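You operate a simulated robot arm through the tools that you are given. There is no shell and no other tool. Be economical: measure what you need, move in short steps, check, and stop when the job is done.

You run a simulated robot arm. Do the job below in one go: nothing can be reset, and whatever is moved stays where it is left.

TASK
Stir the settled cement in the white tub, then cement panel 35.
Fine: green stick back in the holder, red brush back on the drip tray, lid back on; brush the whole panel. Set down upright: stirring stick, red brush.
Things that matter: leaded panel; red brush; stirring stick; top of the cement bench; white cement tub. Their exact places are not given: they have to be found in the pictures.

It is judged by the outcome, as a careful person would: the job done as asked, and still so three seconds after it is handed in. It fails if anything else is knocked over, pushed out of place, dropped, spilled or broken. Lids that push on must go on centred and level and be pressed home; caps that screw on are set level and turned clockwise until they are tight.

THE ROBOT
A 7-joint arm with a two-finger parallel gripper on a trunk, on a base that drives. Base frame: it is fixed to the floor where the robot stands at the start and does not move with it; the origin is under the middle of the robot, x ahead of it, y to its left, z up; the surface under the hand at the start is at about z = 0.85. Readings come in m, degrees, newtons and seconds.
With the tool pointing down near the work surface it reaches from about 0.36 to 0.78 m from the robot's upright axis, wherever it stands. Its first joint turns from -166.0 to 166.0 degrees. Places, roughly: red brush (7x6x9 cm) [0.4, -0.2, 0.9]; top of the cement bench [0.7, 0, 0.8]. Payload 3.91 kg.
The TCP is the grasp point between the finger pads, 0.03 m short of the fingertips. In the tool frame z runs along the fingers and y along their closing line. The gripper opens to 0.11 m. The fingers are 0.02 m wide and 0.01 m thick; the gripper's body (0.048 by 0.112 m) begins 0.055 m behind the TCP.
Orientation is that of the tool frame in the base frame, as a unit quaternion [w, x, y, z]. With the fingers straight down and closing along the base's y, the tool's x points along the base's -x, its y along +y and its z along -z.

THE INTERFACE
- The arm moves only by the tool move_arm. Its argument "rows" is one flat list of numbers, 7 for each row, row after row: the shift along the tool's x, y, z in units of 40 mm (1.0 is 40 mm), then the turn, a rotation vector about the tool's x, y, z in units of 8 degrees (1.0 is 8 degrees), then the closure, from 0 (fully open) to 1 (shut). In form: [dx, dy, dz, wx, wy, wz, jaw, dx, dy, dz, wx, wy, wz, jaw, ...]. A call has 1 to 20 rows; each row shifts and turns the commanded pose from where the row before left it, along the tool's axes as they then stand. A call with a number of a shift or a turn outside -1 to 1 is refused whole. Rows are played at 5 a second. More than 0.05 m and 8.6 degrees between two rows, or a gripper value outside its range, and nothing of the call is played. Where a pose cannot be reached the arm comes as near as it can. A force on the tool above 40 N (or 10 N above the force at the start of the call, whichever is more), or a blocked arm, ends the call early, and 0.2 s more pass. The fingers move at their own pace (about 0.153 m/s each) and stop on an object; they squeeze with about 23 N. The grip force told is the motor's: it shows also when the fingers shut on nothing. Time passes only in rows, and 0.2 s behind the last, so rows that do not move let the fingers close. The reply holds the time, the measured pose of the TCP, the force on the tool along the base axes, the opening and the grip force, in the units named above and with some noise, with the torque about the TCP (base axes, N m) and any sound that the robot's microphone picked up.
- Cameras (640 x 400 px; columns grow to the right, rows downward): "scene" is now at [0.0046, 0.1538, 1.5681]; the picture's right is [0.03, -1.00, 0.00], its down [-0.70, -0.02, -0.71] and it looks along [0.71, 0.02, -0.70] (base axes); focal length 214 px, centre (320, 200). "wrist" rides on the gripper at [0.077, 0.007, -0.114] in the tool frame; the picture's right is [-0.09, 1.00, 0.00], its down [-0.80, -0.07, -0.59] and it looks along [-0.59, -0.05, 0.80] (tool axes); focal length 270 px, centre (320, 200).
- camera(camera): a new picture of that camera. No time passes.
- raise_lower(by): slides the trunk up (or, below 0, down) by that many m; the arm and the scene camera ride with it, the base frame stays. It gives what a move gives, with no picture.
- roll_base(legs): drives the robot by 1 to 6 legs, each [ahead, turn to the left] in m and degrees, along the robot's own axes; the way and the turn of a leg run together, so that a leg with both is an arc; at most 1.5 m and 180 degrees a leg. The arm and the cameras ride along, it lands a little off, and it stops where it bumps. It gives what a move gives.
- turn_head(pan, tilt): turns the head with the scene camera to pan (to the left, within 155 degrees either way) and tilt (down, from -29 to 69), counted from straight ahead of the robot. It gives what a move gives.
- pixel_to_xyz(camera, pixels): for up to 12 pixels [column, row] of the newest picture of that camera ("zoom" is the newest enlarged one), the place [x, y, z] in the base frame of the surface seen there, good to about 0.002 m. No time passes.
- close_up(camera, box): a new picture of the part [left, top, right, bottom] of that camera's present view, enlarged. No time passes.
- hand_in(): hands the job in; it is judged then, once.

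Go step by step. Measure first, check grasps and placings, and put right what went wrong. The budget is 80 turns and 68 pictures, counting those below and the enlarged ones. Unless the task says otherwise, let go and move clear before handing in, and close with one line.

The tools are called as name(argument=value, ...) on one line, values as JSON. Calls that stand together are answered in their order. move_arm: Moves the arm, as the interface text tells. Its arguments: {"type":"object","properties":{"rows":{"type":"array"}},"required":["rows"]} The other tools are called the same way: raise_lower (by) slides the trunk up or down; roll_base (legs) drives the base; turn_head (pan, tilt) turns the head that bears the scene camera; camera (camera) takes a picture; pixel_to_xyz (camera, pixels) gives the place of the surface under pixels of a picture; close_up (camera, box) takes an enlarged picture of a part of a camera's view; hand_in () hands the job in.

At the start:

```text
clock: 0.0
tool_pos: [0.3451, 0.1539, 1.2824]
tool_rot: [-0.001, 0.0, 1.0, 0.0]
contact_force: [0.3, 0.3, 0.4]
torque: [0.01, 0.02, -0.01]
gripper_width: 0.1099
grasp_force: 0.0
trunk travel left (down, up): [-0.55, 0.06]
robot x, y, heading: [-0.0003, -0.0007, 0.0]
head pan, tilt: [1.9, 44.7]
```

scene: 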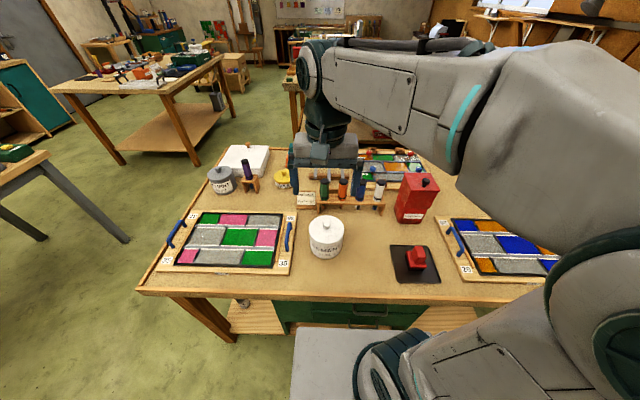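
wrist: 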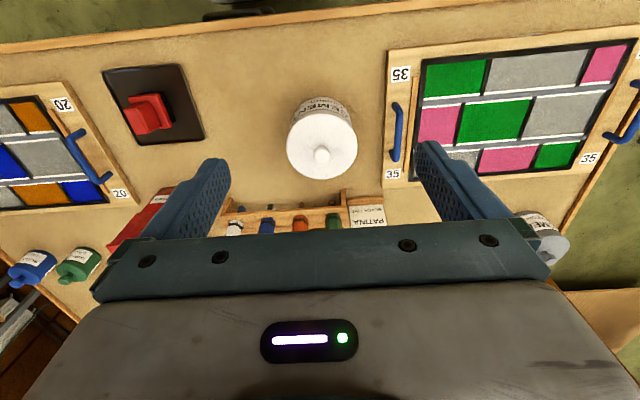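

The scene picture shows the white tub near (326,237), panel 35 near (228,240), the holder with coloured sticks near (345,190) and the red brush on the dark tray near (417,260). I'll enlarge and measure these.

close_up(camera="scene", box=[280, 140, 460, 290])

close_up(camera="scene", box=[140, 140, 320, 290])

pixel_to_xyz(camera="scene", pixels=[[326, 222], [326, 228], [326, 250], [350, 240], [417, 250], [417, 262], [400, 275], [324, 183], [343, 183], [361, 183], [379, 184], [345, 205]])

pixel_to_xyz(camera="scene", pixels=[[202, 213], [282, 215], [272, 267], [173, 265], [228, 240], [192, 211], [298, 213], [290, 273], [158, 270], [289, 236], [175, 233], [248, 168]])

```text
2.67 times, centred on (370, 215) of scene
```

zoom: 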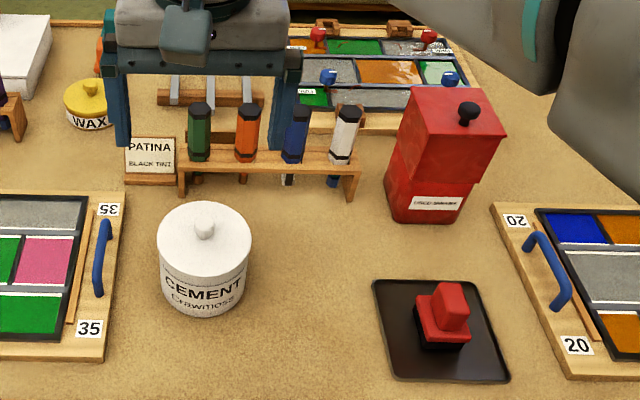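

```text
2.67 times, centred on (230, 215) of scene
```

zoom: 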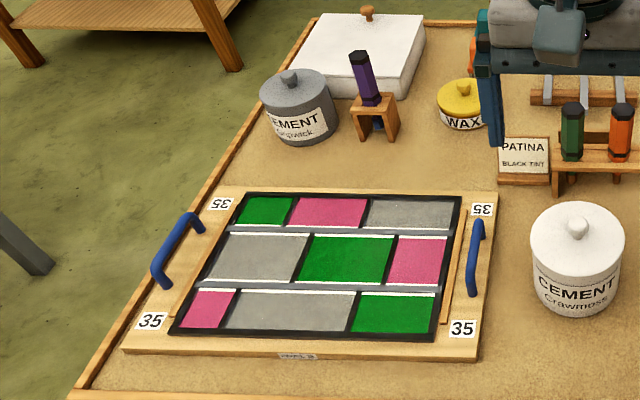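

```text
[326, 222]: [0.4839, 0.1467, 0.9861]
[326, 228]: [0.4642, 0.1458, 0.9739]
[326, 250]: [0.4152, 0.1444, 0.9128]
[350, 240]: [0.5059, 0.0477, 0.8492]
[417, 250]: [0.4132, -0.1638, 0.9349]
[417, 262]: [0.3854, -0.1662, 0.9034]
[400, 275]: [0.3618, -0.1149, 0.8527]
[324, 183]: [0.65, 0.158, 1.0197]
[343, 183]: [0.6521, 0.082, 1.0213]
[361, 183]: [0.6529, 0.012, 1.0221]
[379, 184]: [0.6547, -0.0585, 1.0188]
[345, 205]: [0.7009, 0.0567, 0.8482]
```

```text
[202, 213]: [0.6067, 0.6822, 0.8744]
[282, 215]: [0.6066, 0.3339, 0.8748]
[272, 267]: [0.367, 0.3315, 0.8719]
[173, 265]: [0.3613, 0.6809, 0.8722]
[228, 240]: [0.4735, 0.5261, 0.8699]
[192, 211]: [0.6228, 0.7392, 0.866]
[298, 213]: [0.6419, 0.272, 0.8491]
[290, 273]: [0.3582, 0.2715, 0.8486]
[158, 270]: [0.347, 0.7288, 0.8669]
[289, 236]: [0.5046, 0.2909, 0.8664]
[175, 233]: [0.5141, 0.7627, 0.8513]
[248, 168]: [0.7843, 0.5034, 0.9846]
```

Measured: panel 35 glass spans x 0.36–0.61, y 0.33–0.68, z≈0.872; tub lid knob around (0.47,0.147). I'll use the wrist view for the tub, brush and sticks.

close_up(camera="wrist", box=[90, 50, 410, 250])

pixel_to_xyz(camera="wrist", pixels=[[321, 155], [287, 148], [357, 148], [322, 182], [322, 118], [150, 113], [135, 97], [170, 125], [155, 97], [234, 228], [300, 223], [333, 220]])

pixel_to_xyz(camera="wrist", pixels=[[105, 70], [180, 64], [206, 137], [133, 146], [428, 62], [636, 12], [580, 165], [403, 105], [385, 180], [267, 225]])

```text
2.00 times, centred on (250, 150) of wrist
```

zoom: 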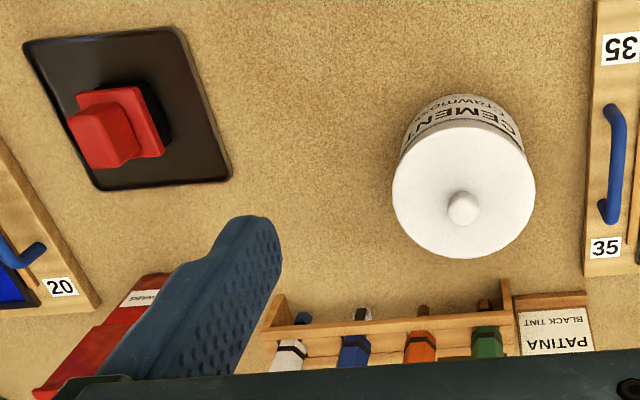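

```text
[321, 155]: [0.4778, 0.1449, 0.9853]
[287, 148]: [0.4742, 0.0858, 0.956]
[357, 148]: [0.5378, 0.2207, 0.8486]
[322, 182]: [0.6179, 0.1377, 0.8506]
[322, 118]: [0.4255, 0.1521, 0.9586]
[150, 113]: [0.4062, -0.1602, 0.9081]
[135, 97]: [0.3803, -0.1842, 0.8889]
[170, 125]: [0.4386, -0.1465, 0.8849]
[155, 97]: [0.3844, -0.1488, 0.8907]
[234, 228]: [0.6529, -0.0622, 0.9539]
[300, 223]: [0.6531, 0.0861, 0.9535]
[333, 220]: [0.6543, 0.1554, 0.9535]
```

```text
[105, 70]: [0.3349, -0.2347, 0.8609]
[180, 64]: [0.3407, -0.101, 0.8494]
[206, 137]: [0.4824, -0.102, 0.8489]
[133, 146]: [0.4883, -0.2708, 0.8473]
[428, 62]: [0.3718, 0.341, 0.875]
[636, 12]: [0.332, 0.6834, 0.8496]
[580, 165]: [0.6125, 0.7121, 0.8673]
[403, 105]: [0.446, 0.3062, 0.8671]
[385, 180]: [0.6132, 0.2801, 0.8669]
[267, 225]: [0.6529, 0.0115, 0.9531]
```

The lid knob is about (0.478,0.146), top z 0.986; the stick handles stand at x≈0.66, y = -0.06/0.012/0.083/0.156 (green), tops 1.02. Moving above the tub for a close look.

move_arm(rows=[-0.54, -0.03, 0.83, 0, 0, 0, 0, -0.54, -0.03, 0.83, 0, 0, 0, 0, -0.54, -0.03, 0.83, 0, 0, 0, 0, -0.54, -0.03, 0.83, 0, 0, 0, 0, -0.54, -0.03, 0.83, 0, 0, 0, 0.3, -0.54, -0.03, 0.5, 0, 0, 0, 0.3, 0, 0, 0, 0, 0, 0, 0.3])

camera(camera="wrist")

camera(camera="scene")

```text
clock: 1.6
tool_pos: [0.4761, 0.1472, 1.0938]
tool_rot: [0.0, 0.0, 1.0, 0.0]
contact_force: [0.8, 0.5, 0.5]
torque: [-0.03, -0.01, -0.02]
gripper_width: 0.077
grasp_force: 0.1
trunk travel left (down, up): [-0.55, 0.06]
robot x, y, heading: [-0.0002, 0.0043, -0.1]
head pan, tilt: [1.9, 44.7]
```

```text
62 pictures are left
```

wrist: 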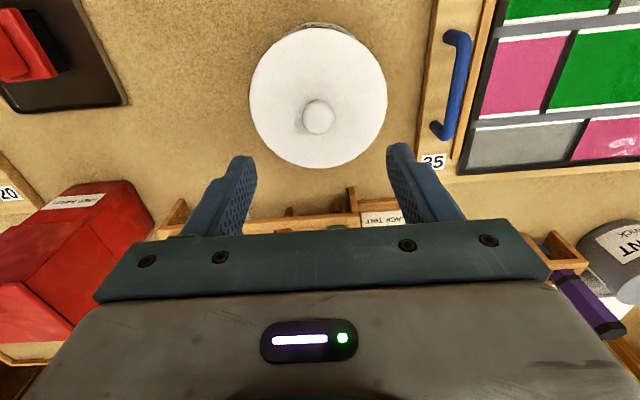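

```text
61 pictures are left
```

scene: 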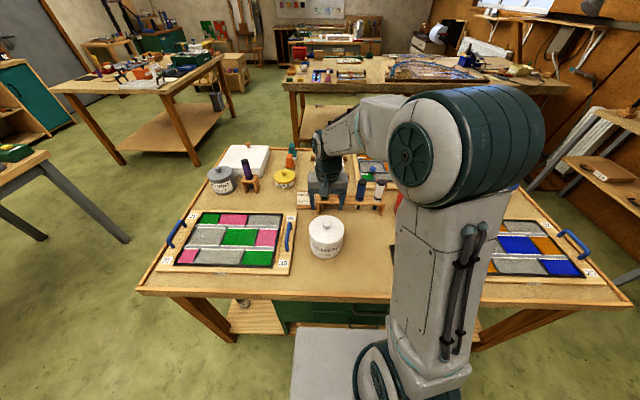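

The lid with its knob at (318,117) is clear in the wrist view. I'll measure its rim and knob.

pixel_to_xyz(camera="wrist", pixels=[[318, 110], [318, 117], [305, 117], [331, 117], [318, 129], [318, 104], [252, 95], [384, 95], [318, 165], [318, 30], [318, 70], [280, 110]])

pixel_to_xyz(camera="scene", pixels=[[326, 222], [312, 232], [340, 232], [326, 256], [326, 247], [326, 240], [380, 250], [366, 185], [377, 186]])

close_up(camera="scene", box=[286, 160, 406, 260])

```text
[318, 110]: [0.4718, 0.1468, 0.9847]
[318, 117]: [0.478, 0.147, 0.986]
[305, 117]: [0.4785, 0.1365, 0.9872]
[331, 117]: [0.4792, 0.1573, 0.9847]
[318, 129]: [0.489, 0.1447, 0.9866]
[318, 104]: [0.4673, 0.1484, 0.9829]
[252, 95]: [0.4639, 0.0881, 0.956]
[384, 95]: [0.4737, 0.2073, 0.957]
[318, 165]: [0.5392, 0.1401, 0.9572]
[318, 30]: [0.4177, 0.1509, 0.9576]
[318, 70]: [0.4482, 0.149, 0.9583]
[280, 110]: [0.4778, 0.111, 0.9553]
```

```text
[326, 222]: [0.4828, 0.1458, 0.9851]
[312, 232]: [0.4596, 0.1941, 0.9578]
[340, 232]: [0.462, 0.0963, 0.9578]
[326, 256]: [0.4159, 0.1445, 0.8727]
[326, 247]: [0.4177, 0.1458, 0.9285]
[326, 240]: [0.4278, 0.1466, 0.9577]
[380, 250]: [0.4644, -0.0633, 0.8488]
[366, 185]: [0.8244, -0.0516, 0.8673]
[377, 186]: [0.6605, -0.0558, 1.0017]
```

```text
4.00 times, centred on (346, 210) of scene
```

zoom: 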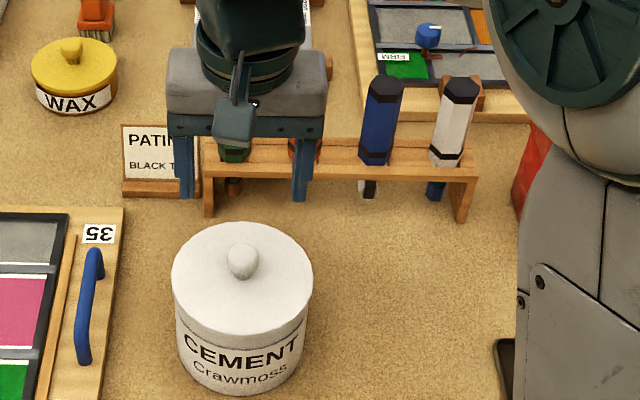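

The lid is centred at (0.478,0.147), radius 0.061, top 0.957, and the knob reaches 0.987. I'll lower the fingertips to z≈0.962 and close on the knob.

move_arm(rows=[-0.05, 0, 0.8, 0, 0, 0, 0.3, 0, 0, 0.8, 0, 0, 0, 0.3, 0, 0, 0.6, 0, 0, 0, 0.3, 0, 0, 0.33, 0, 0, 0, 0.3, 0, 0, 0, 0, 0, 0, 1, 0, 0, 0, 0, 0, 0, 1, 0, 0, 0, 0, 0, 0, 1])

camera(camera="wrist")

```text
clock: 3.2
tool_pos: [0.4773, 0.1469, 0.9944]
tool_rot: [0.0, 0.001, 1.0, -0.001]
contact_force: [0.8, -5.9, -1.3]
torque: [-0.28, -0.05, -0.01]
gripper_width: 0.0263
grasp_force: 22.9
trunk travel left (down, up): [-0.55, 0.06]
robot x, y, heading: [-0.0025, 0.0003, 0.2]
head pan, tilt: [1.9, 44.7]
heard: snap
```

```text
59 pictures are left
```

wrist: 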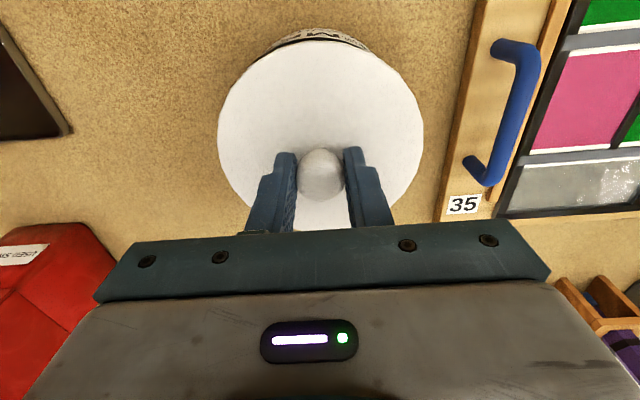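

The knob is gripped (opening 0.026, 23 N) with slight sideways force. I'll lift straight up gently.

move_arm(rows=[0, 0, -0.2, 0, 0, 0, 1, 0, 0, -0.2, 0, 0, 0, 1, 0, 0, -0.4, 0, 0, 0, 1, 0, 0, -0.8, 0, 0, 0, 1, 0, 0, -0.8, 0, 0, 0, 1])

camera(camera="scene")

```text
clock: 4.4
tool_pos: [0.4753, 0.1474, 1.0914]
tool_rot: [0.0, 0.0, 1.0, -0.001]
contact_force: [0.2, 0.1, -0.2]
torque: [0.01, 0.03, 0.0]
gripper_width: 0.0264
grasp_force: 23.2
trunk travel left (down, up): [-0.55, 0.06]
robot x, y, heading: [-0.0022, -0.0018, -0.1]
head pan, tilt: [1.9, 44.7]
```

```text
58 pictures are left
```

scene: 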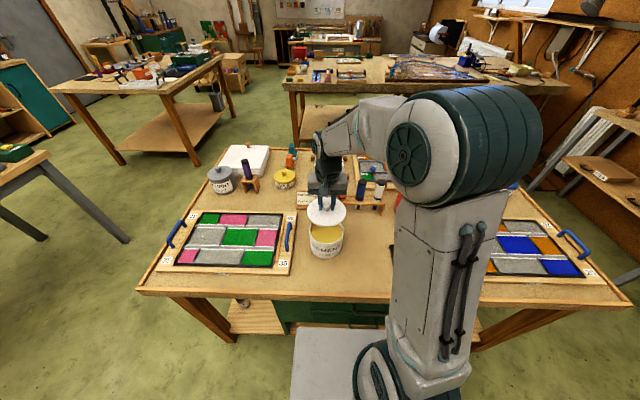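

The lid is off and cement shows in the tub. I'll carry it to the free spot at about (0.53,-0.008) and lower it.

move_arm(rows=[-0.34, -0.97, 0, 0, 0, 0, 1, -0.34, -0.97, 0, 0, 0, 0, 1, -0.34, -0.97, 0, 0, 0, 0, 1, -0.34, -0.97, 0, 0, 0, 0, 1, 0, 0, 0.9, 0, 0, 0, 1, 0, 0, 0.9, 0, 0, 0, 1, 0, 0, 0.9, 0, 0, 0, 1, 0, 0, 0.5, 0, 0, 0, 1, 0, 0, 0, 0, 0, 0, 1])

close_up(camera="scene", box=[286, 150, 446, 270])

```text
clock: 6.4
tool_pos: [0.5314, -0.008, 0.9636]
tool_rot: [0.0, -0.001, 1.0, 0.0]
contact_force: [-0.1, 0.7, -1.0]
torque: [0.0, -0.01, -0.01]
gripper_width: 0.0262
grasp_force: 22.9
trunk travel left (down, up): [-0.55, 0.06]
robot x, y, heading: [-0.002, 0.0003, -0.2]
head pan, tilt: [1.9, 44.7]
```

```text
3.33 times, centred on (366, 210) of scene
```

zoom: 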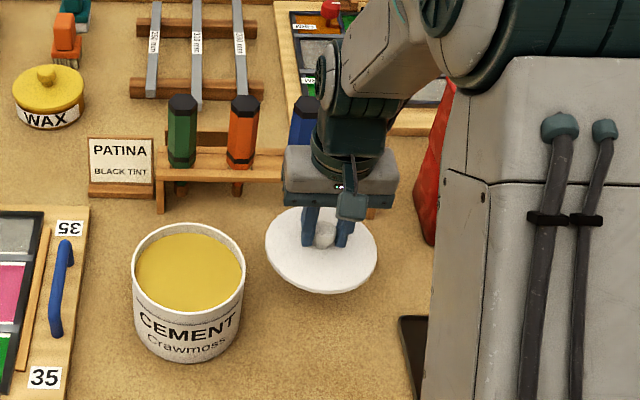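

The lid is over the free spot, still gripped, and the tub is open with the settled liquid near the top. Lowering until contact.

move_arm(rows=[0, 0, 0.5, 0, 0, 0, 1, 0, 0, 0.5, 0, 0, 0, 1, 0, 0, 0.3, 0, 0, 0, 1, 0, 0, 0.2, 0, 0, 0, 1, 0, 0, 0.15, 0, 0, 0, 1, 0, 0, 0.15, 0, 0, 0, 1])

pixel_to_xyz(camera="zoom", pixels=[[188, 270], [188, 300], [188, 225], [133, 270], [245, 270], [183, 100], [183, 155], [181, 187], [188, 318]])

close_up(camera="scene", box=[286, 150, 446, 270])

```text
clock: 7.8
tool_pos: [0.5308, -0.0081, 0.8934]
tool_rot: [0.003, 0.0, 1.0, -0.001]
contact_force: [4.0, 0.4, 28.1]
torque: [-0.04, 0.1, 0.03]
gripper_width: 0.0266
grasp_force: 23.0
trunk travel left (down, up): [-0.55, 0.06]
robot x, y, heading: [0.0018, 0.001, 0.2]
head pan, tilt: [1.9, 44.7]
```

```text
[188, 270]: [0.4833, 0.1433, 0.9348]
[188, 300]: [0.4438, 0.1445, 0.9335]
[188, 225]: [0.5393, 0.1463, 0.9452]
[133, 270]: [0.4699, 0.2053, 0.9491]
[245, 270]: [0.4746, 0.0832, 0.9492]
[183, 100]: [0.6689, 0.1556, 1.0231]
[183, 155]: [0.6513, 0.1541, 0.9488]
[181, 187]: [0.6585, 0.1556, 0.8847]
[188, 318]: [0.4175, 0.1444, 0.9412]
```

```text
3.33 times, centred on (366, 210) of scene
```

zoom: 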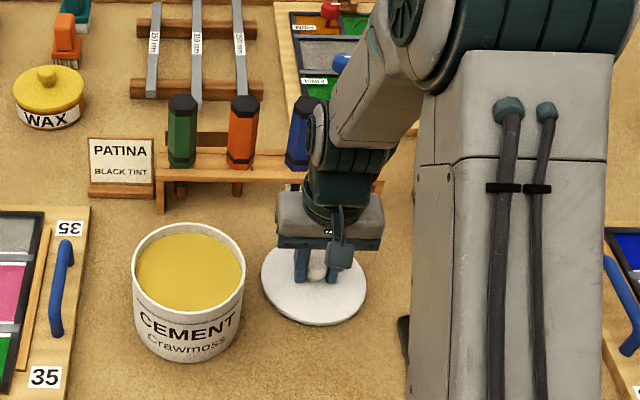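

The lid sits on the bench (28 N contact). I'll release, rise, and go above the green stick at about (0.668,0.1555).

move_arm(rows=[0, 0, 0, 0, 0, 0, 0.4, 0, 0, 0, 0, 0, 0, 0.4, 0, 0, -0.5, 0, 0, 0, 0.4, 0, 0, -1, 0, 0, 0, 0.4, 0, 0, -1, 0, 0, 0, 0.4, 0, 0, -1, 0, 0, 0, 0.4, 0, 0, -1, 0, 0, 0, 0.4, 0, 0, -1, 0, 0, 0, 0.4, 0, 0, -0.5, 0, 0, 0, 0.4, -0.69, 0.82, 0, 0, 0, 0, 0.45, -0.69, 0.82, 0, 0, 0, 0, 0.45, -0.69, 0.82, 0, 0, 0, 0, 0.45, -0.69, 0.82, 0, 0, 0, 0, 0.45, -0.69, 0.82, 0, 0, 0, 0, 0.45, 0, 0, 0, 0, 0, 0, 0.45])

camera(camera="wrist")

close_up(camera="scene", box=[286, 150, 446, 270])

```text
clock: 8.2
tool_pos: [0.5314, -0.0079, 0.8941]
tool_rot: [0.002, 0.0, 1.0, 0.0]
contact_force: [-4.4, -0.1, 17.1]
torque: [-0.01, 0.19, -0.03]
gripper_width: 0.0632
grasp_force: 0.0
trunk travel left (down, up): [-0.55, 0.06]
robot x, y, heading: [0.0018, -0.0036, 0.1]
head pan, tilt: [1.9, 44.7]
stopped in row 1: the force on the tool passed its limit at 61 N (the readings are from after the stop); the commanded pose is now the measured one
```

```text
55 pictures are left
```

wrist: 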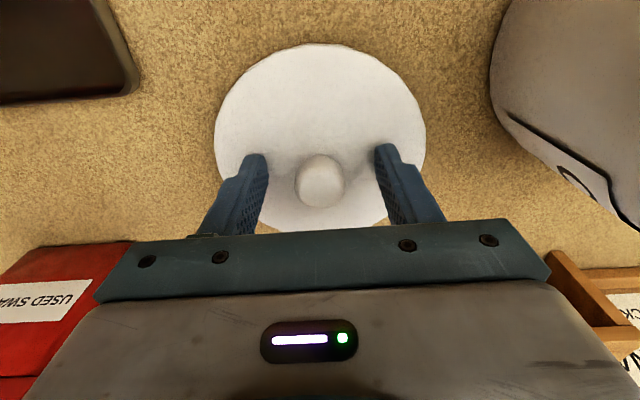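

```text
3.33 times, centred on (366, 210) of scene
```

zoom: 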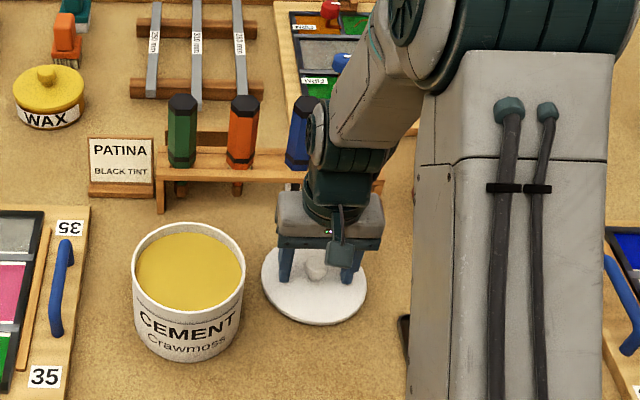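

The jaws are open and the fingertips press a little on the lid. Now rising and moving over to the green stick.

move_arm(rows=[0, 0, -0.3, 0, 0, 0, 0.4, 0, 0, -0.5, 0, 0, 0, 0.4, 0, 0, -1, 0, 0, 0, 0.4, 0, 0, -1, 0, 0, 0, 0.4, 0, 0, -1, 0, 0, 0, 0.4, 0, 0, -1, 0, 0, 0, 0.4, 0, 0, -0.9, 0, 0, 0, 0.4, -0.69, 0.82, 0, 0, 0, 0, 0.45, -0.69, 0.82, 0, 0, 0, 0, 0.45, -0.69, 0.82, 0, 0, 0, 0, 0.45, -0.69, 0.82, 0, 0, 0, 0, 0.45, -0.66, 0.82, 0, 0, 0, 0, 0.45, 0, 0, 0, 0, 0, 0, 0.45])

camera(camera="wrist")

close_up(camera="scene", box=[286, 150, 446, 270])

```text
clock: 10.9
tool_pos: [0.6663, 0.1562, 1.1202]
tool_rot: [0.002, 0.001, 1.0, 0.0]
contact_force: [-1.0, 1.2, 0.0]
torque: [0.01, 0.03, -0.02]
gripper_width: 0.0606
grasp_force: 0.0
trunk travel left (down, up): [-0.55, 0.06]
robot x, y, heading: [-0.0021, 0.0045, 0.2]
head pan, tilt: [1.9, 44.7]
```

```text
53 pictures are left
```

wrist: 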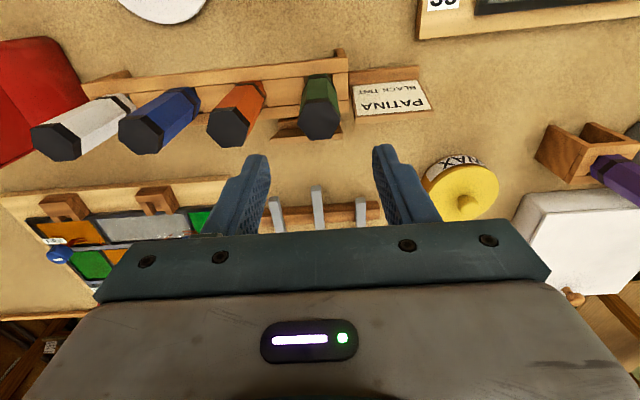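

```text
3.33 times, centred on (366, 210) of scene
```

zoom: 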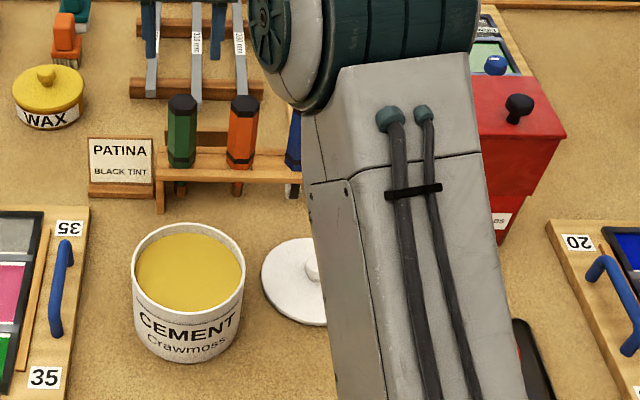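

Green's hexagonal top shows at (321,121) in the wrist view. I'll measure it.

pixel_to_xyz(camera="wrist", pixels=[[321, 121], [304, 121], [338, 121], [321, 107], [321, 135], [318, 85], [303, 90], [334, 90], [390, 98], [237, 130]])

close_up(camera="wrist", box=[200, 40, 440, 190])

```text
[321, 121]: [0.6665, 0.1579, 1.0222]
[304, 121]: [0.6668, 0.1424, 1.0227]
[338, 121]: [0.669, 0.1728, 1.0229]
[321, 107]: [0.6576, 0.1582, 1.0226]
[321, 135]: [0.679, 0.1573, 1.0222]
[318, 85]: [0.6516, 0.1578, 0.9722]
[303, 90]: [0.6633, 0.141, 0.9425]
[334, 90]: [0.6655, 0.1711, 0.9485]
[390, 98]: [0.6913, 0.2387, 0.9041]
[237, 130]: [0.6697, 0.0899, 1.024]
```

```text
2.67 times, centred on (320, 115) of wrist
```

zoom: 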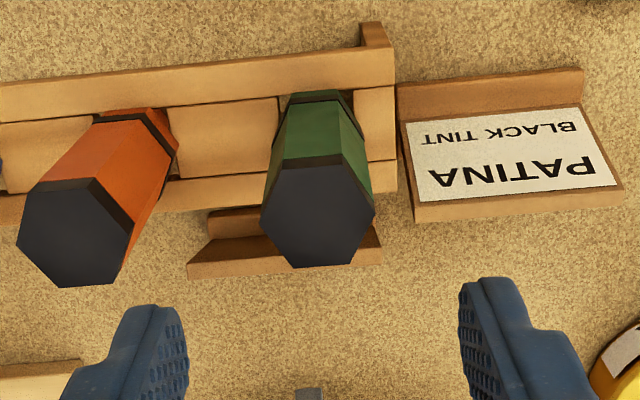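

The hexagon's vertices point along ±y, so closing straight along y would pinch corners. I'll measure the vertices to align the fingers with flats.

pixel_to_xyz(camera="zoom", pixels=[[263, 206], [372, 208], [295, 265], [349, 260], [284, 172], [341, 160], [318, 212]])

```text
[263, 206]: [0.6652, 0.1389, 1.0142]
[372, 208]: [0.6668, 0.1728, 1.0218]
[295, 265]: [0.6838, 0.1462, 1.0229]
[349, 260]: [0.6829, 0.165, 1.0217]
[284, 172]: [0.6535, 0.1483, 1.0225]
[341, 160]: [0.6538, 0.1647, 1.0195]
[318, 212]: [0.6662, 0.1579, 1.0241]
```

The hexagon is centred at (0.668,0.1565) with flats 30° from y. I'll turn the tool 30°, descend to z≈0.989 and close.

move_arm(rows=[-0.04, 0, 0, 0, 0, 0.9375, 0.45, 0, 0, 0, 0, 0, 0.9375, 0.45, 0, 0, 0, 0, 0, 0.9375, 0.45, 0, 0, 0, 0, 0, 0.9375, 0.45, 0, 0, 0.8, 0, 0, 0, 0.45, 0, 0, 0.8, 0, 0, 0, 0.45, 0, 0, 0.8, 0, 0, 0, 0.45, 0, 0, 0.6, 0, 0, 0, 0.45, 0, 0, 0.27, 0, 0, 0, 0.45, 0, 0, 0, 0, 0, 0, 0.45])

camera(camera="wrist")

```text
clock: 13.2
tool_pos: [0.6693, 0.1554, 0.99]
tool_rot: [0.001, 0.258, 0.966, 0.001]
contact_force: [-0.1, 0.1, 0.7]
torque: [0.01, 0.0, 0.02]
gripper_width: 0.0606
grasp_force: 0.1
trunk travel left (down, up): [-0.55, 0.06]
robot x, y, heading: [-0.0025, 0.0005, -0.0]
head pan, tilt: [1.9, 44.7]
```

```text
50 pictures are left
```

wrist: 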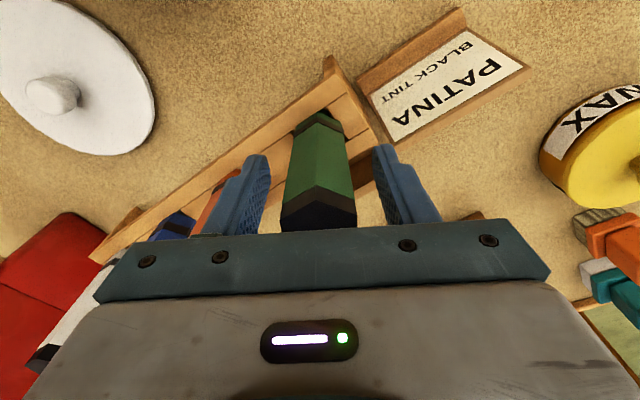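

The handle sits between the pads with flats facing them. Close, then lift 0.14.

move_arm(rows=[0, 0, 0, 0, 0, 0, 1, 0, 0, 0, 0, 0, 0, 1, 0, 0, 0, 0, 0, 0, 1, 0, 0, -0.3, 0, 0, 0, 1, 0, 0, -0.6, 0, 0, 0, 1, 0, 0, -0.9, 0, 0, 0, 1, 0, 0, -0.9, 0, 0, 0, 1, 0, 0, -0.8, 0, 0, 0, 1, 0, 0, 0, 0, 0, 0, 1])

close_up(camera="scene", box=[266, 140, 406, 250])

```text
clock: 15.2
tool_pos: [0.6688, 0.1551, 1.1301]
tool_rot: [0.002, 0.259, 0.966, 0.0]
contact_force: [-0.5, 0.0, -0.7]
torque: [-0.02, 0.03, -0.01]
gripper_width: 0.0342
grasp_force: 23.0
trunk travel left (down, up): [-0.55, 0.06]
robot x, y, heading: [0.0001, 0.0022, 0.2]
head pan, tilt: [1.9, 44.7]
```

```text
3.64 times, centred on (336, 195) of scene
```

zoom: 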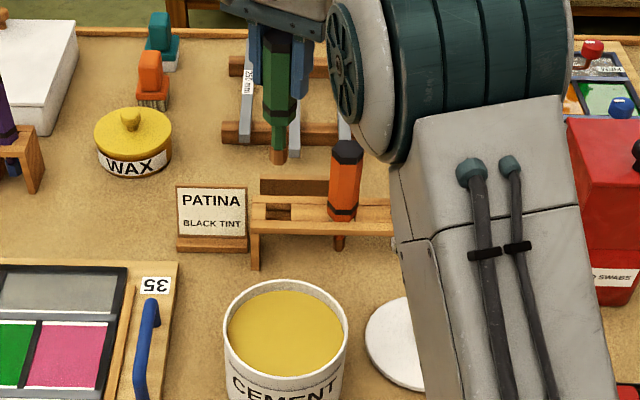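

The green stick is lifted; its tip shows at (280,160) of the enlarged view. Measuring the tip and the empty slot.

pixel_to_xyz(camera="zoom", pixels=[[279, 163], [279, 155], [279, 148], [279, 135], [275, 110], [284, 130], [272, 158], [287, 158], [279, 211], [290, 205], [286, 335]])

camera(camera="wrist")

```text
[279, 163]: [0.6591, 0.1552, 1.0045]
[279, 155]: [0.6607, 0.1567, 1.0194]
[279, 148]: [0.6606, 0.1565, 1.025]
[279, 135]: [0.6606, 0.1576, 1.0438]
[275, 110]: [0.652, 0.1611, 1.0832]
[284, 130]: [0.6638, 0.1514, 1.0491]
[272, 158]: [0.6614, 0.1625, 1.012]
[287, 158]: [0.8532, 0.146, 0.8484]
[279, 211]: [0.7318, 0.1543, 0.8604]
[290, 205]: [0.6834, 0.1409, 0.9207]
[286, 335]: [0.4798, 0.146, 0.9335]
```

```text
48 pictures are left
```

wrist: 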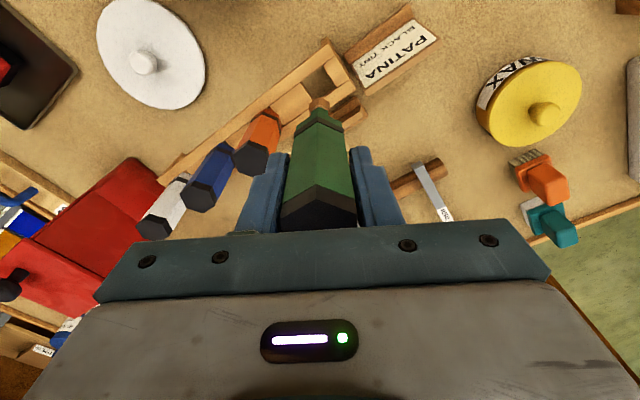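

Tip is 0.127 below the TCP, so tip at z≈0.868 needs TCP ≈0.995. Moving over the tub centre and lowering into the cement slowly.

move_arm(rows=[0.807, -0.512, 0, 0, 0, 0, 1, 0.807, -0.512, 0, 0, 0, 0, 1, 0.807, -0.512, 0, 0, 0, 0, 1, 0.807, -0.512, 0, 0, 0, 0, 1, 0.807, -0.512, 0, 0, 0, 0, 1, 0, 0, 0, 0, 0, 0, 1, 0, 0, 0.5, 0, 0, 0, 1, 0, 0, 0.5, 0, 0, 0, 1, 0, 0, 0.5, 0, 0, 0, 1, 0, 0, 0.4, 0, 0, 0, 1, 0, 0, 0.4, 0, 0, 0, 1, 0, 0, 0.4, 0, 0, 0, 1, 0, 0, 0.35, 0, 0, 0, 1, 0, 0, 0.3, 0, 0, 0, 1, 0, 0, 0, 0, 0, 0, 1])

close_up(camera="scene", box=[266, 160, 406, 270])

camera(camera="wrist")

```text
clock: 18.1
tool_pos: [0.4793, 0.1473, 1.0019]
tool_rot: [0.005, 0.26, 0.966, 0.002]
contact_force: [-5.1, -1.3, 15.4]
torque: [-0.3, 0.57, -0.02]
gripper_width: 0.0342
grasp_force: 22.8
trunk travel left (down, up): [-0.55, 0.06]
robot x, y, heading: [0.0024, -0.0016, -0.2]
head pan, tilt: [1.9, 44.7]
stopped in row 14: the force on the tool passed its limit at 51 N (the readings are from after the stop); the commanded pose is now the measured one
```

```text
3.64 times, centred on (336, 215) of scene
```

zoom: 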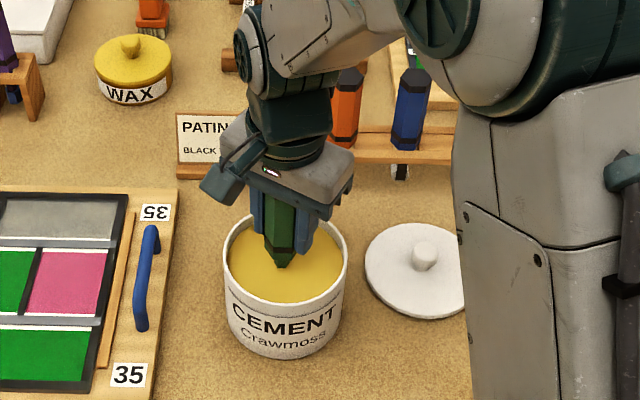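

```text
46 pictures are left
```

wrist: 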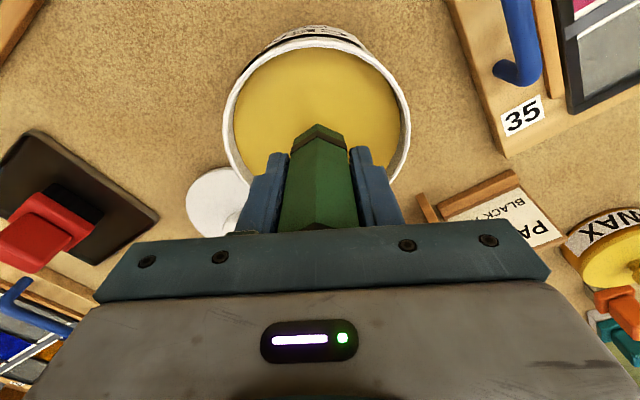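

The stick touched the tub floor (51 N at TCP z≈1.0). I'll back up ~6 mm, move out to a 28 mm radius and stir one turn to check.

move_arm(rows=[0, 0, -0.17, 0, 0, 0, 1, 0.35, 0, 0, 0, 0, 0, 1, 0.35, 0, 0, 0, 0, 0, 1, -0.134, 0.411, 0, 0, 0, 0, 1, -0.35, 0.254, 0, 0, 0, 0, 1, -0.433, 0, 0, 0, 0, 0, 1, -0.35, -0.254, 0, 0, 0, 0, 1, -0.134, -0.411, 0, 0, 0, 0, 1, 0.134, -0.411, 0, 0, 0, 0, 1, 0.35, -0.254, 0, 0, 0, 0, 1, 0.433, 0, 0, 0, 0, 0, 1, 0.35, 0.254, 0, 0, 0, 0, 1, 0.134, 0.411, 0, 0, 0, 0, 1])

close_up(camera="scene", box=[266, 160, 406, 270])

```text
clock: 20.9
tool_pos: [0.4555, 0.1631, 1.0066]
tool_rot: [0.004, 0.258, 0.966, 0.003]
contact_force: [-0.1, -0.3, -0.7]
torque: [-0.02, 0.0, -0.01]
gripper_width: 0.034
grasp_force: 22.7
trunk travel left (down, up): [-0.55, 0.06]
robot x, y, heading: [0.0003, -0.0009, -0.0]
head pan, tilt: [1.9, 44.7]
```

```text
3.64 times, centred on (336, 215) of scene
```

zoom: 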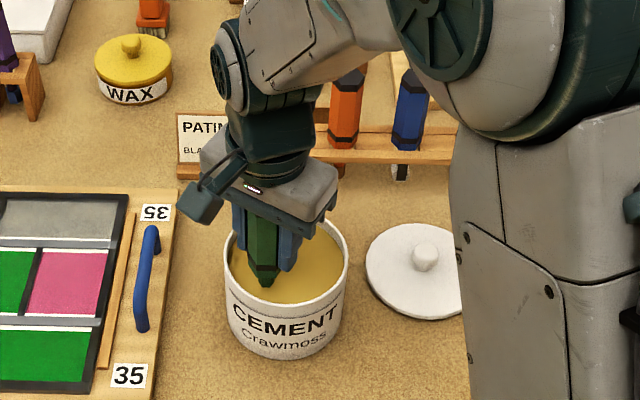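

The stir runs freely and the cement is darkening as it mixes. Two more turns.

move_arm(rows=[-0.134, 0.411, 0, 0, 0, 0, 1, -0.35, 0.254, 0, 0, 0, 0, 1, -0.433, 0, 0, 0, 0, 0, 1, -0.35, -0.254, 0, 0, 0, 0, 1, -0.134, -0.411, 0, 0, 0, 0, 1, 0.134, -0.411, 0, 0, 0, 0, 1, 0.35, -0.254, 0, 0, 0, 0, 1, 0.433, 0, 0, 0, 0, 0, 1, 0.35, 0.254, 0, 0, 0, 0, 1, 0.134, 0.411, 0, 0, 0, 0, 1, -0.134, 0.411, 0, 0, 0, 0, 1, -0.35, 0.254, 0, 0, 0, 0, 1, -0.433, 0, 0, 0, 0, 0, 1, -0.35, -0.254, 0, 0, 0, 0, 1, -0.134, -0.411, 0, 0, 0, 0, 1, 0.134, -0.411, 0, 0, 0, 0, 1, 0.35, -0.254, 0, 0, 0, 0, 1, 0.433, 0, 0, 0, 0, 0, 1, 0.35, 0.254, 0, 0, 0, 0, 1, 0.134, 0.411, 0, 0, 0, 0, 1])

close_up(camera="scene", box=[266, 160, 406, 270])

```text
clock: 25.1
tool_pos: [0.456, 0.1614, 1.0076]
tool_rot: [0.003, 0.259, 0.966, 0.002]
contact_force: [0.0, -0.5, -1.0]
torque: [0.02, 0.02, -0.02]
gripper_width: 0.0341
grasp_force: 23.5
trunk travel left (down, up): [-0.55, 0.06]
robot x, y, heading: [0.005, 0.0008, 0.1]
head pan, tilt: [1.9, 44.7]
```

```text
3.64 times, centred on (336, 215) of scene
```

zoom: 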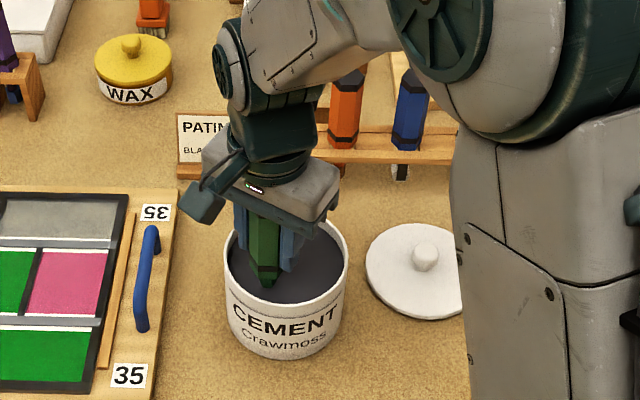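

The cement is now uniformly dark grey. One more turn, then back to centre and lift slowly, letting it drip over the tub.

move_arm(rows=[-0.134, 0.411, 0, 0, 0, 0, 1, -0.35, 0.254, 0, 0, 0, 0, 1, -0.433, 0, 0, 0, 0, 0, 1, -0.35, -0.254, 0, 0, 0, 0, 1, -0.134, -0.411, 0, 0, 0, 0, 1, 0.134, -0.411, 0, 0, 0, 0, 1, 0.35, -0.254, 0, 0, 0, 0, 1, 0.433, 0, 0, 0, 0, 0, 1, 0.35, 0.254, 0, 0, 0, 0, 1, 0.134, 0.411, 0, 0, 0, 0, 1, -0.4, 0, 0, 0, 0, 0, 1, -0.3, 0, 0, 0, 0, 0, 1, 0, 0, -0.5, 0, 0, 0, 1, 0, 0, -0.5, 0, 0, 0, 1, 0, 0, -0.5, 0, 0, 0, 1, 0, 0, -0.5, 0, 0, 0, 1, 0, 0, -0.5, 0, 0, 0, 1, 0, 0, -0.6, 0, 0, 0, 1, 0, 0, 0, 0, 0, 0, 1, 0, 0, 0, 0, 0, 0, 1])

close_up(camera="scene", box=[266, 160, 406, 270])

camera(camera="wrist")

```text
clock: 29.4
tool_pos: [0.4779, 0.1484, 1.1316]
tool_rot: [0.005, 0.259, 0.966, 0.002]
contact_force: [0.7, -0.7, -0.6]
torque: [0.0, 0.03, 0.0]
gripper_width: 0.0341
grasp_force: 22.7
trunk travel left (down, up): [-0.55, 0.06]
robot x, y, heading: [0.0029, 0.0004, -0.1]
head pan, tilt: [1.9, 44.7]
```

```text
3.64 times, centred on (336, 215) of scene
```

zoom: 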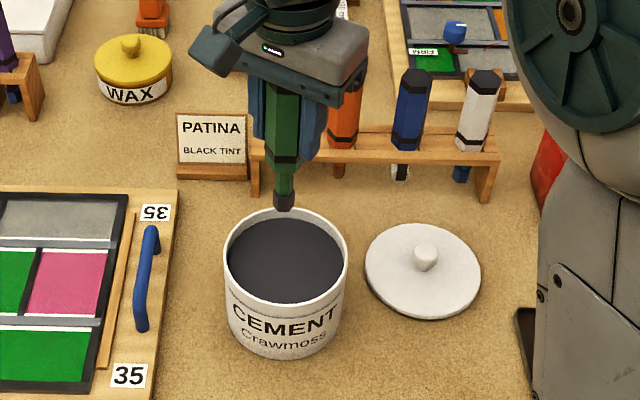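

```text
42 pictures are left
```

wrist: 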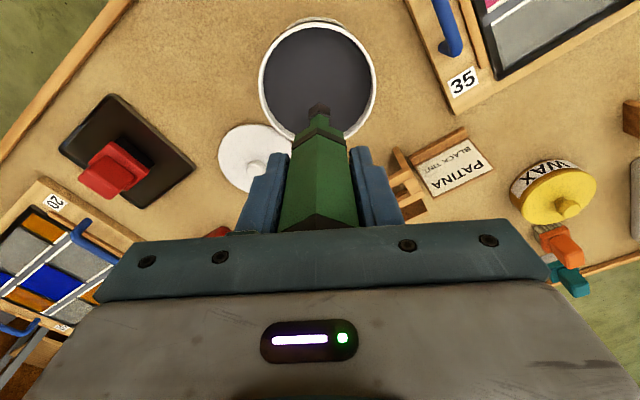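

Mixed well, stick lifted clean over the tub. Measure stick tip and handle edge in the zoom to see any slip or tilt, and the slot.

close_up(camera="scene", box=[300, 160, 380, 220])

pixel_to_xyz(camera="wrist", pixels=[[318, 107], [319, 130], [317, 160], [317, 215], [400, 170], [403, 190], [395, 155], [410, 200]])

close_up(camera="wrist", box=[280, 80, 460, 240])

```text
6.67 times, centred on (340, 190) of scene
```

zoom: 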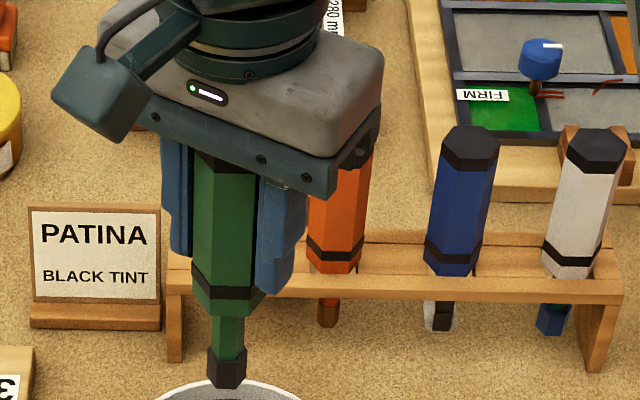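

```text
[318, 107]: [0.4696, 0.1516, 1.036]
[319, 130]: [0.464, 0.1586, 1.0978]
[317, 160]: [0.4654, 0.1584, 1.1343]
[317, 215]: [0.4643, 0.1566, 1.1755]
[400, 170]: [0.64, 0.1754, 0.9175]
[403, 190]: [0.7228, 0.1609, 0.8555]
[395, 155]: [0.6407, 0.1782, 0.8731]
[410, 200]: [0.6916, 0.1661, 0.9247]
```

```text
2.50 times, centred on (370, 160) of wrist
```

zoom: 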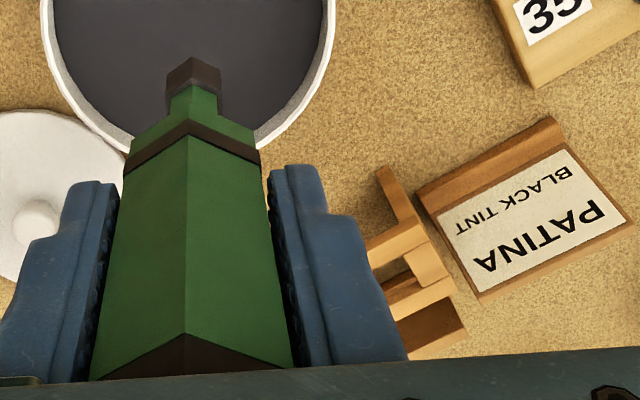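

The handle top reads ~1.175, suggesting the stick slid up in the grip when it touched the floor. One more close-up with measurement of tip and collar.

close_up(camera="scene", box=[300, 160, 380, 220])

pixel_to_xyz(camera="zoom", pixels=[[227, 385], [228, 370], [228, 350], [229, 320], [226, 305], [228, 290], [228, 200], [212, 375], [245, 375], [330, 272], [455, 270], [568, 270]])

```text
6.67 times, centred on (340, 190) of scene
```

zoom: 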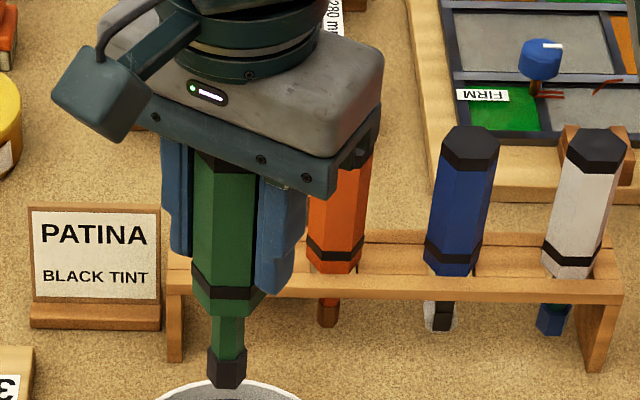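

```text
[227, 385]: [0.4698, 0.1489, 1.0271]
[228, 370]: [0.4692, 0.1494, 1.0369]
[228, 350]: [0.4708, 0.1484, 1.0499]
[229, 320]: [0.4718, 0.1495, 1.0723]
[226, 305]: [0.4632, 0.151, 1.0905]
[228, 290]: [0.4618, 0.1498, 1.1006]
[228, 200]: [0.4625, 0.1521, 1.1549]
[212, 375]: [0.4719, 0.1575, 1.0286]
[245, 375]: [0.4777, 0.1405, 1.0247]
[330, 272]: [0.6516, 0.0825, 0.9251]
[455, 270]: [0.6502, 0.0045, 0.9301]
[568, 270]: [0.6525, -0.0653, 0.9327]
```

Stick is upright; tip is now 0.107 below the TCP, so its rest height in the holder means TCP≈0.979. Moving back over the slot and lowering to just above it.

move_arm(rows=[-0.806, 0.51, 0, 0, 0, 0, 1, -0.806, 0.51, 0, 0, 0, 0, 1, -0.806, 0.51, 0, 0, 0, 0, 1, -0.806, 0.51, 0, 0, 0, 0, 1, -0.806, 0.51, 0, 0, 0, 0, 1, 0, 0, 0, 0, 0, 0, 1, 0, 0, 0.7, 0, 0, 0, 1, 0, 0, 0.7, 0, 0, 0, 1, 0, 0, 0.7, 0, 0, 0, 1, 0, 0, 0, 0, 0, 0, 1])

close_up(camera="scene", box=[300, 150, 380, 210])

close_up(camera="wrist", box=[220, 60, 420, 240])

```text
clock: 31.6
tool_pos: [0.6714, 0.1561, 1.0502]
tool_rot: [0.004, 0.257, 0.966, 0.003]
contact_force: [-0.6, -0.6, 0.0]
torque: [0.04, 0.0, 0.04]
gripper_width: 0.034
grasp_force: 22.9
trunk travel left (down, up): [-0.55, 0.06]
robot x, y, heading: [0.0043, 0.0036, -0.1]
head pan, tilt: [1.9, 44.7]
```

```text
6.67 times, centred on (340, 180) of scene
```

zoom: 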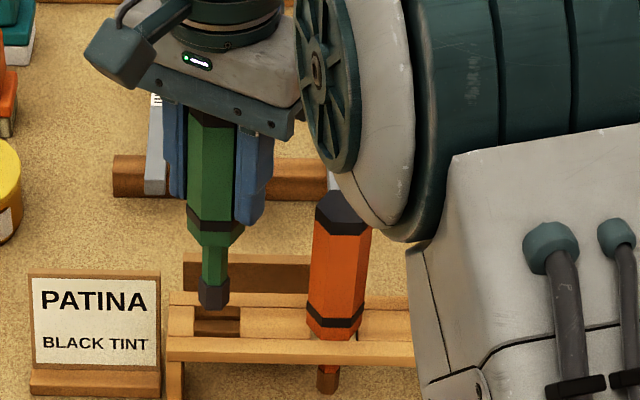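

```text
2.22 times, centred on (320, 150) of wrist
```

zoom: 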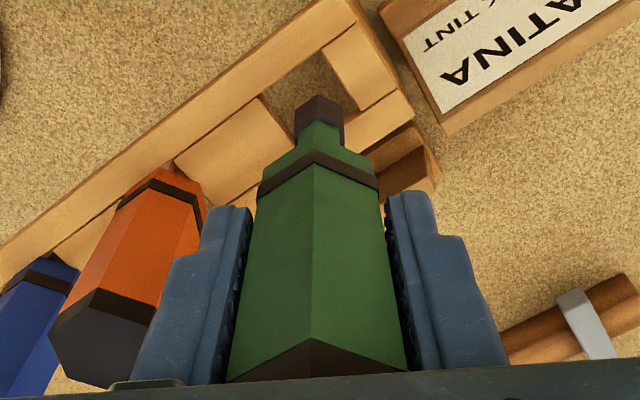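

The slot is the gap between two small blocks and two rails. Measure its edges and the tip before inserting.

pixel_to_xyz(camera="zoom", pixels=[[256, 105], [275, 130], [330, 60], [350, 95], [290, 62], [325, 28], [385, 110], [318, 108], [300, 105], [340, 105], [240, 100], [345, 45]])

close_up(camera="scene", box=[310, 170, 360, 210])

```text
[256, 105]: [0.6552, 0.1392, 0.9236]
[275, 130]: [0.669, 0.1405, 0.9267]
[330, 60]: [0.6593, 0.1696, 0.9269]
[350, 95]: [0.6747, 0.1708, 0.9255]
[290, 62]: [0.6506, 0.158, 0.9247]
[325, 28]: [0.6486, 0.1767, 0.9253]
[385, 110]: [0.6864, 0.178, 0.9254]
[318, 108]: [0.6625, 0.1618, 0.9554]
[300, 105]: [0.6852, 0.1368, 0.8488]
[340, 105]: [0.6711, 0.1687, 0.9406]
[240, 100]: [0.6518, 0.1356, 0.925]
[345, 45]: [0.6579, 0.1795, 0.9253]
```

```text
10.00 times, centred on (335, 190) of scene
```

zoom: 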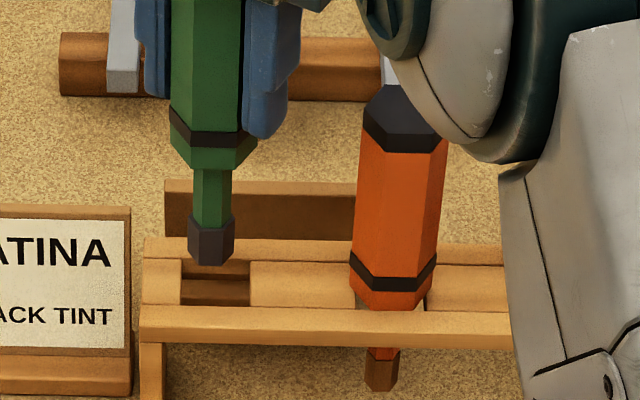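

Slot spans y 0.1405–0.169, x ~0.652–0.683, board top 0.925; the stick centre is ~0.6707,0.157, so I nudge −2.5 mm in x and insert.

move_arm(rows=[0.042, -0.053, 0, 0, 0, 0, 1, 0, 0, 0, 0, 0, 0, 1, 0, 0, 0.4, 0, 0, 0, 1, 0, 0, 0.4, 0, 0, 0, 1, 0, 0, 0.4, 0, 0, 0, 1, 0, 0, 0.3, 0, 0, 0, 1, 0, 0, 0.15, 0, 0, 0, 1, 0, 0, 0.08, 0, 0, 0, 1, 0, 0, 0, 0, 0, 0, 1])

close_up(camera="scene", box=[300, 150, 380, 210])

```text
clock: 33.5
tool_pos: [0.669, 0.1558, 0.9793]
tool_rot: [0.003, 0.258, 0.966, 0.002]
contact_force: [0.2, -0.9, -0.3]
torque: [-0.01, 0.0, 0.02]
gripper_width: 0.0339
grasp_force: 22.2
trunk travel left (down, up): [-0.55, 0.06]
robot x, y, heading: [0.0025, -0.0014, 0.0]
head pan, tilt: [1.9, 44.7]
```

```text
6.67 times, centred on (340, 180) of scene
```

zoom: 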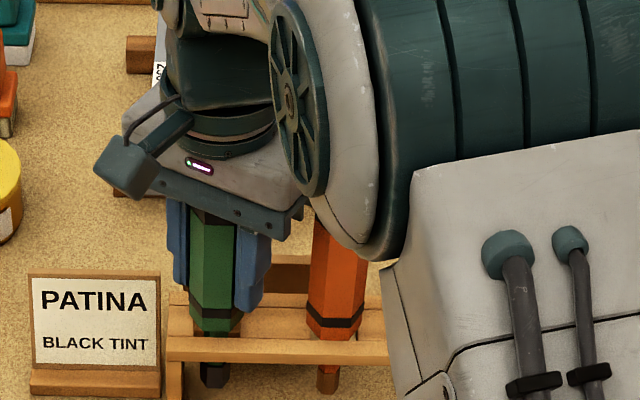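

The stick is in the slot, its collar level with orange's, no contact yet. Lower a few mm to seat, then open a little and rise.

move_arm(rows=[0, 0, 0.05, 0, 0, 0, 1, 0, 0, 0.05, 0, 0, 0, 1, 0, 0, 0.05, 0, 0, 0, 1, 0, 0, 0, 0, 0, 0, 1])

```text
clock: 34.5
tool_pos: [0.669, 0.1548, 0.975]
tool_rot: [0.004, 0.258, 0.966, 0.002]
contact_force: [-0.3, -0.1, 5.9]
torque: [-0.08, 0.11, 0.02]
gripper_width: 0.0338
grasp_force: 22.9
trunk travel left (down, up): [-0.55, 0.06]
robot x, y, heading: [0.0005, -0.0012, 0.2]
head pan, tilt: [1.9, 44.7]
```

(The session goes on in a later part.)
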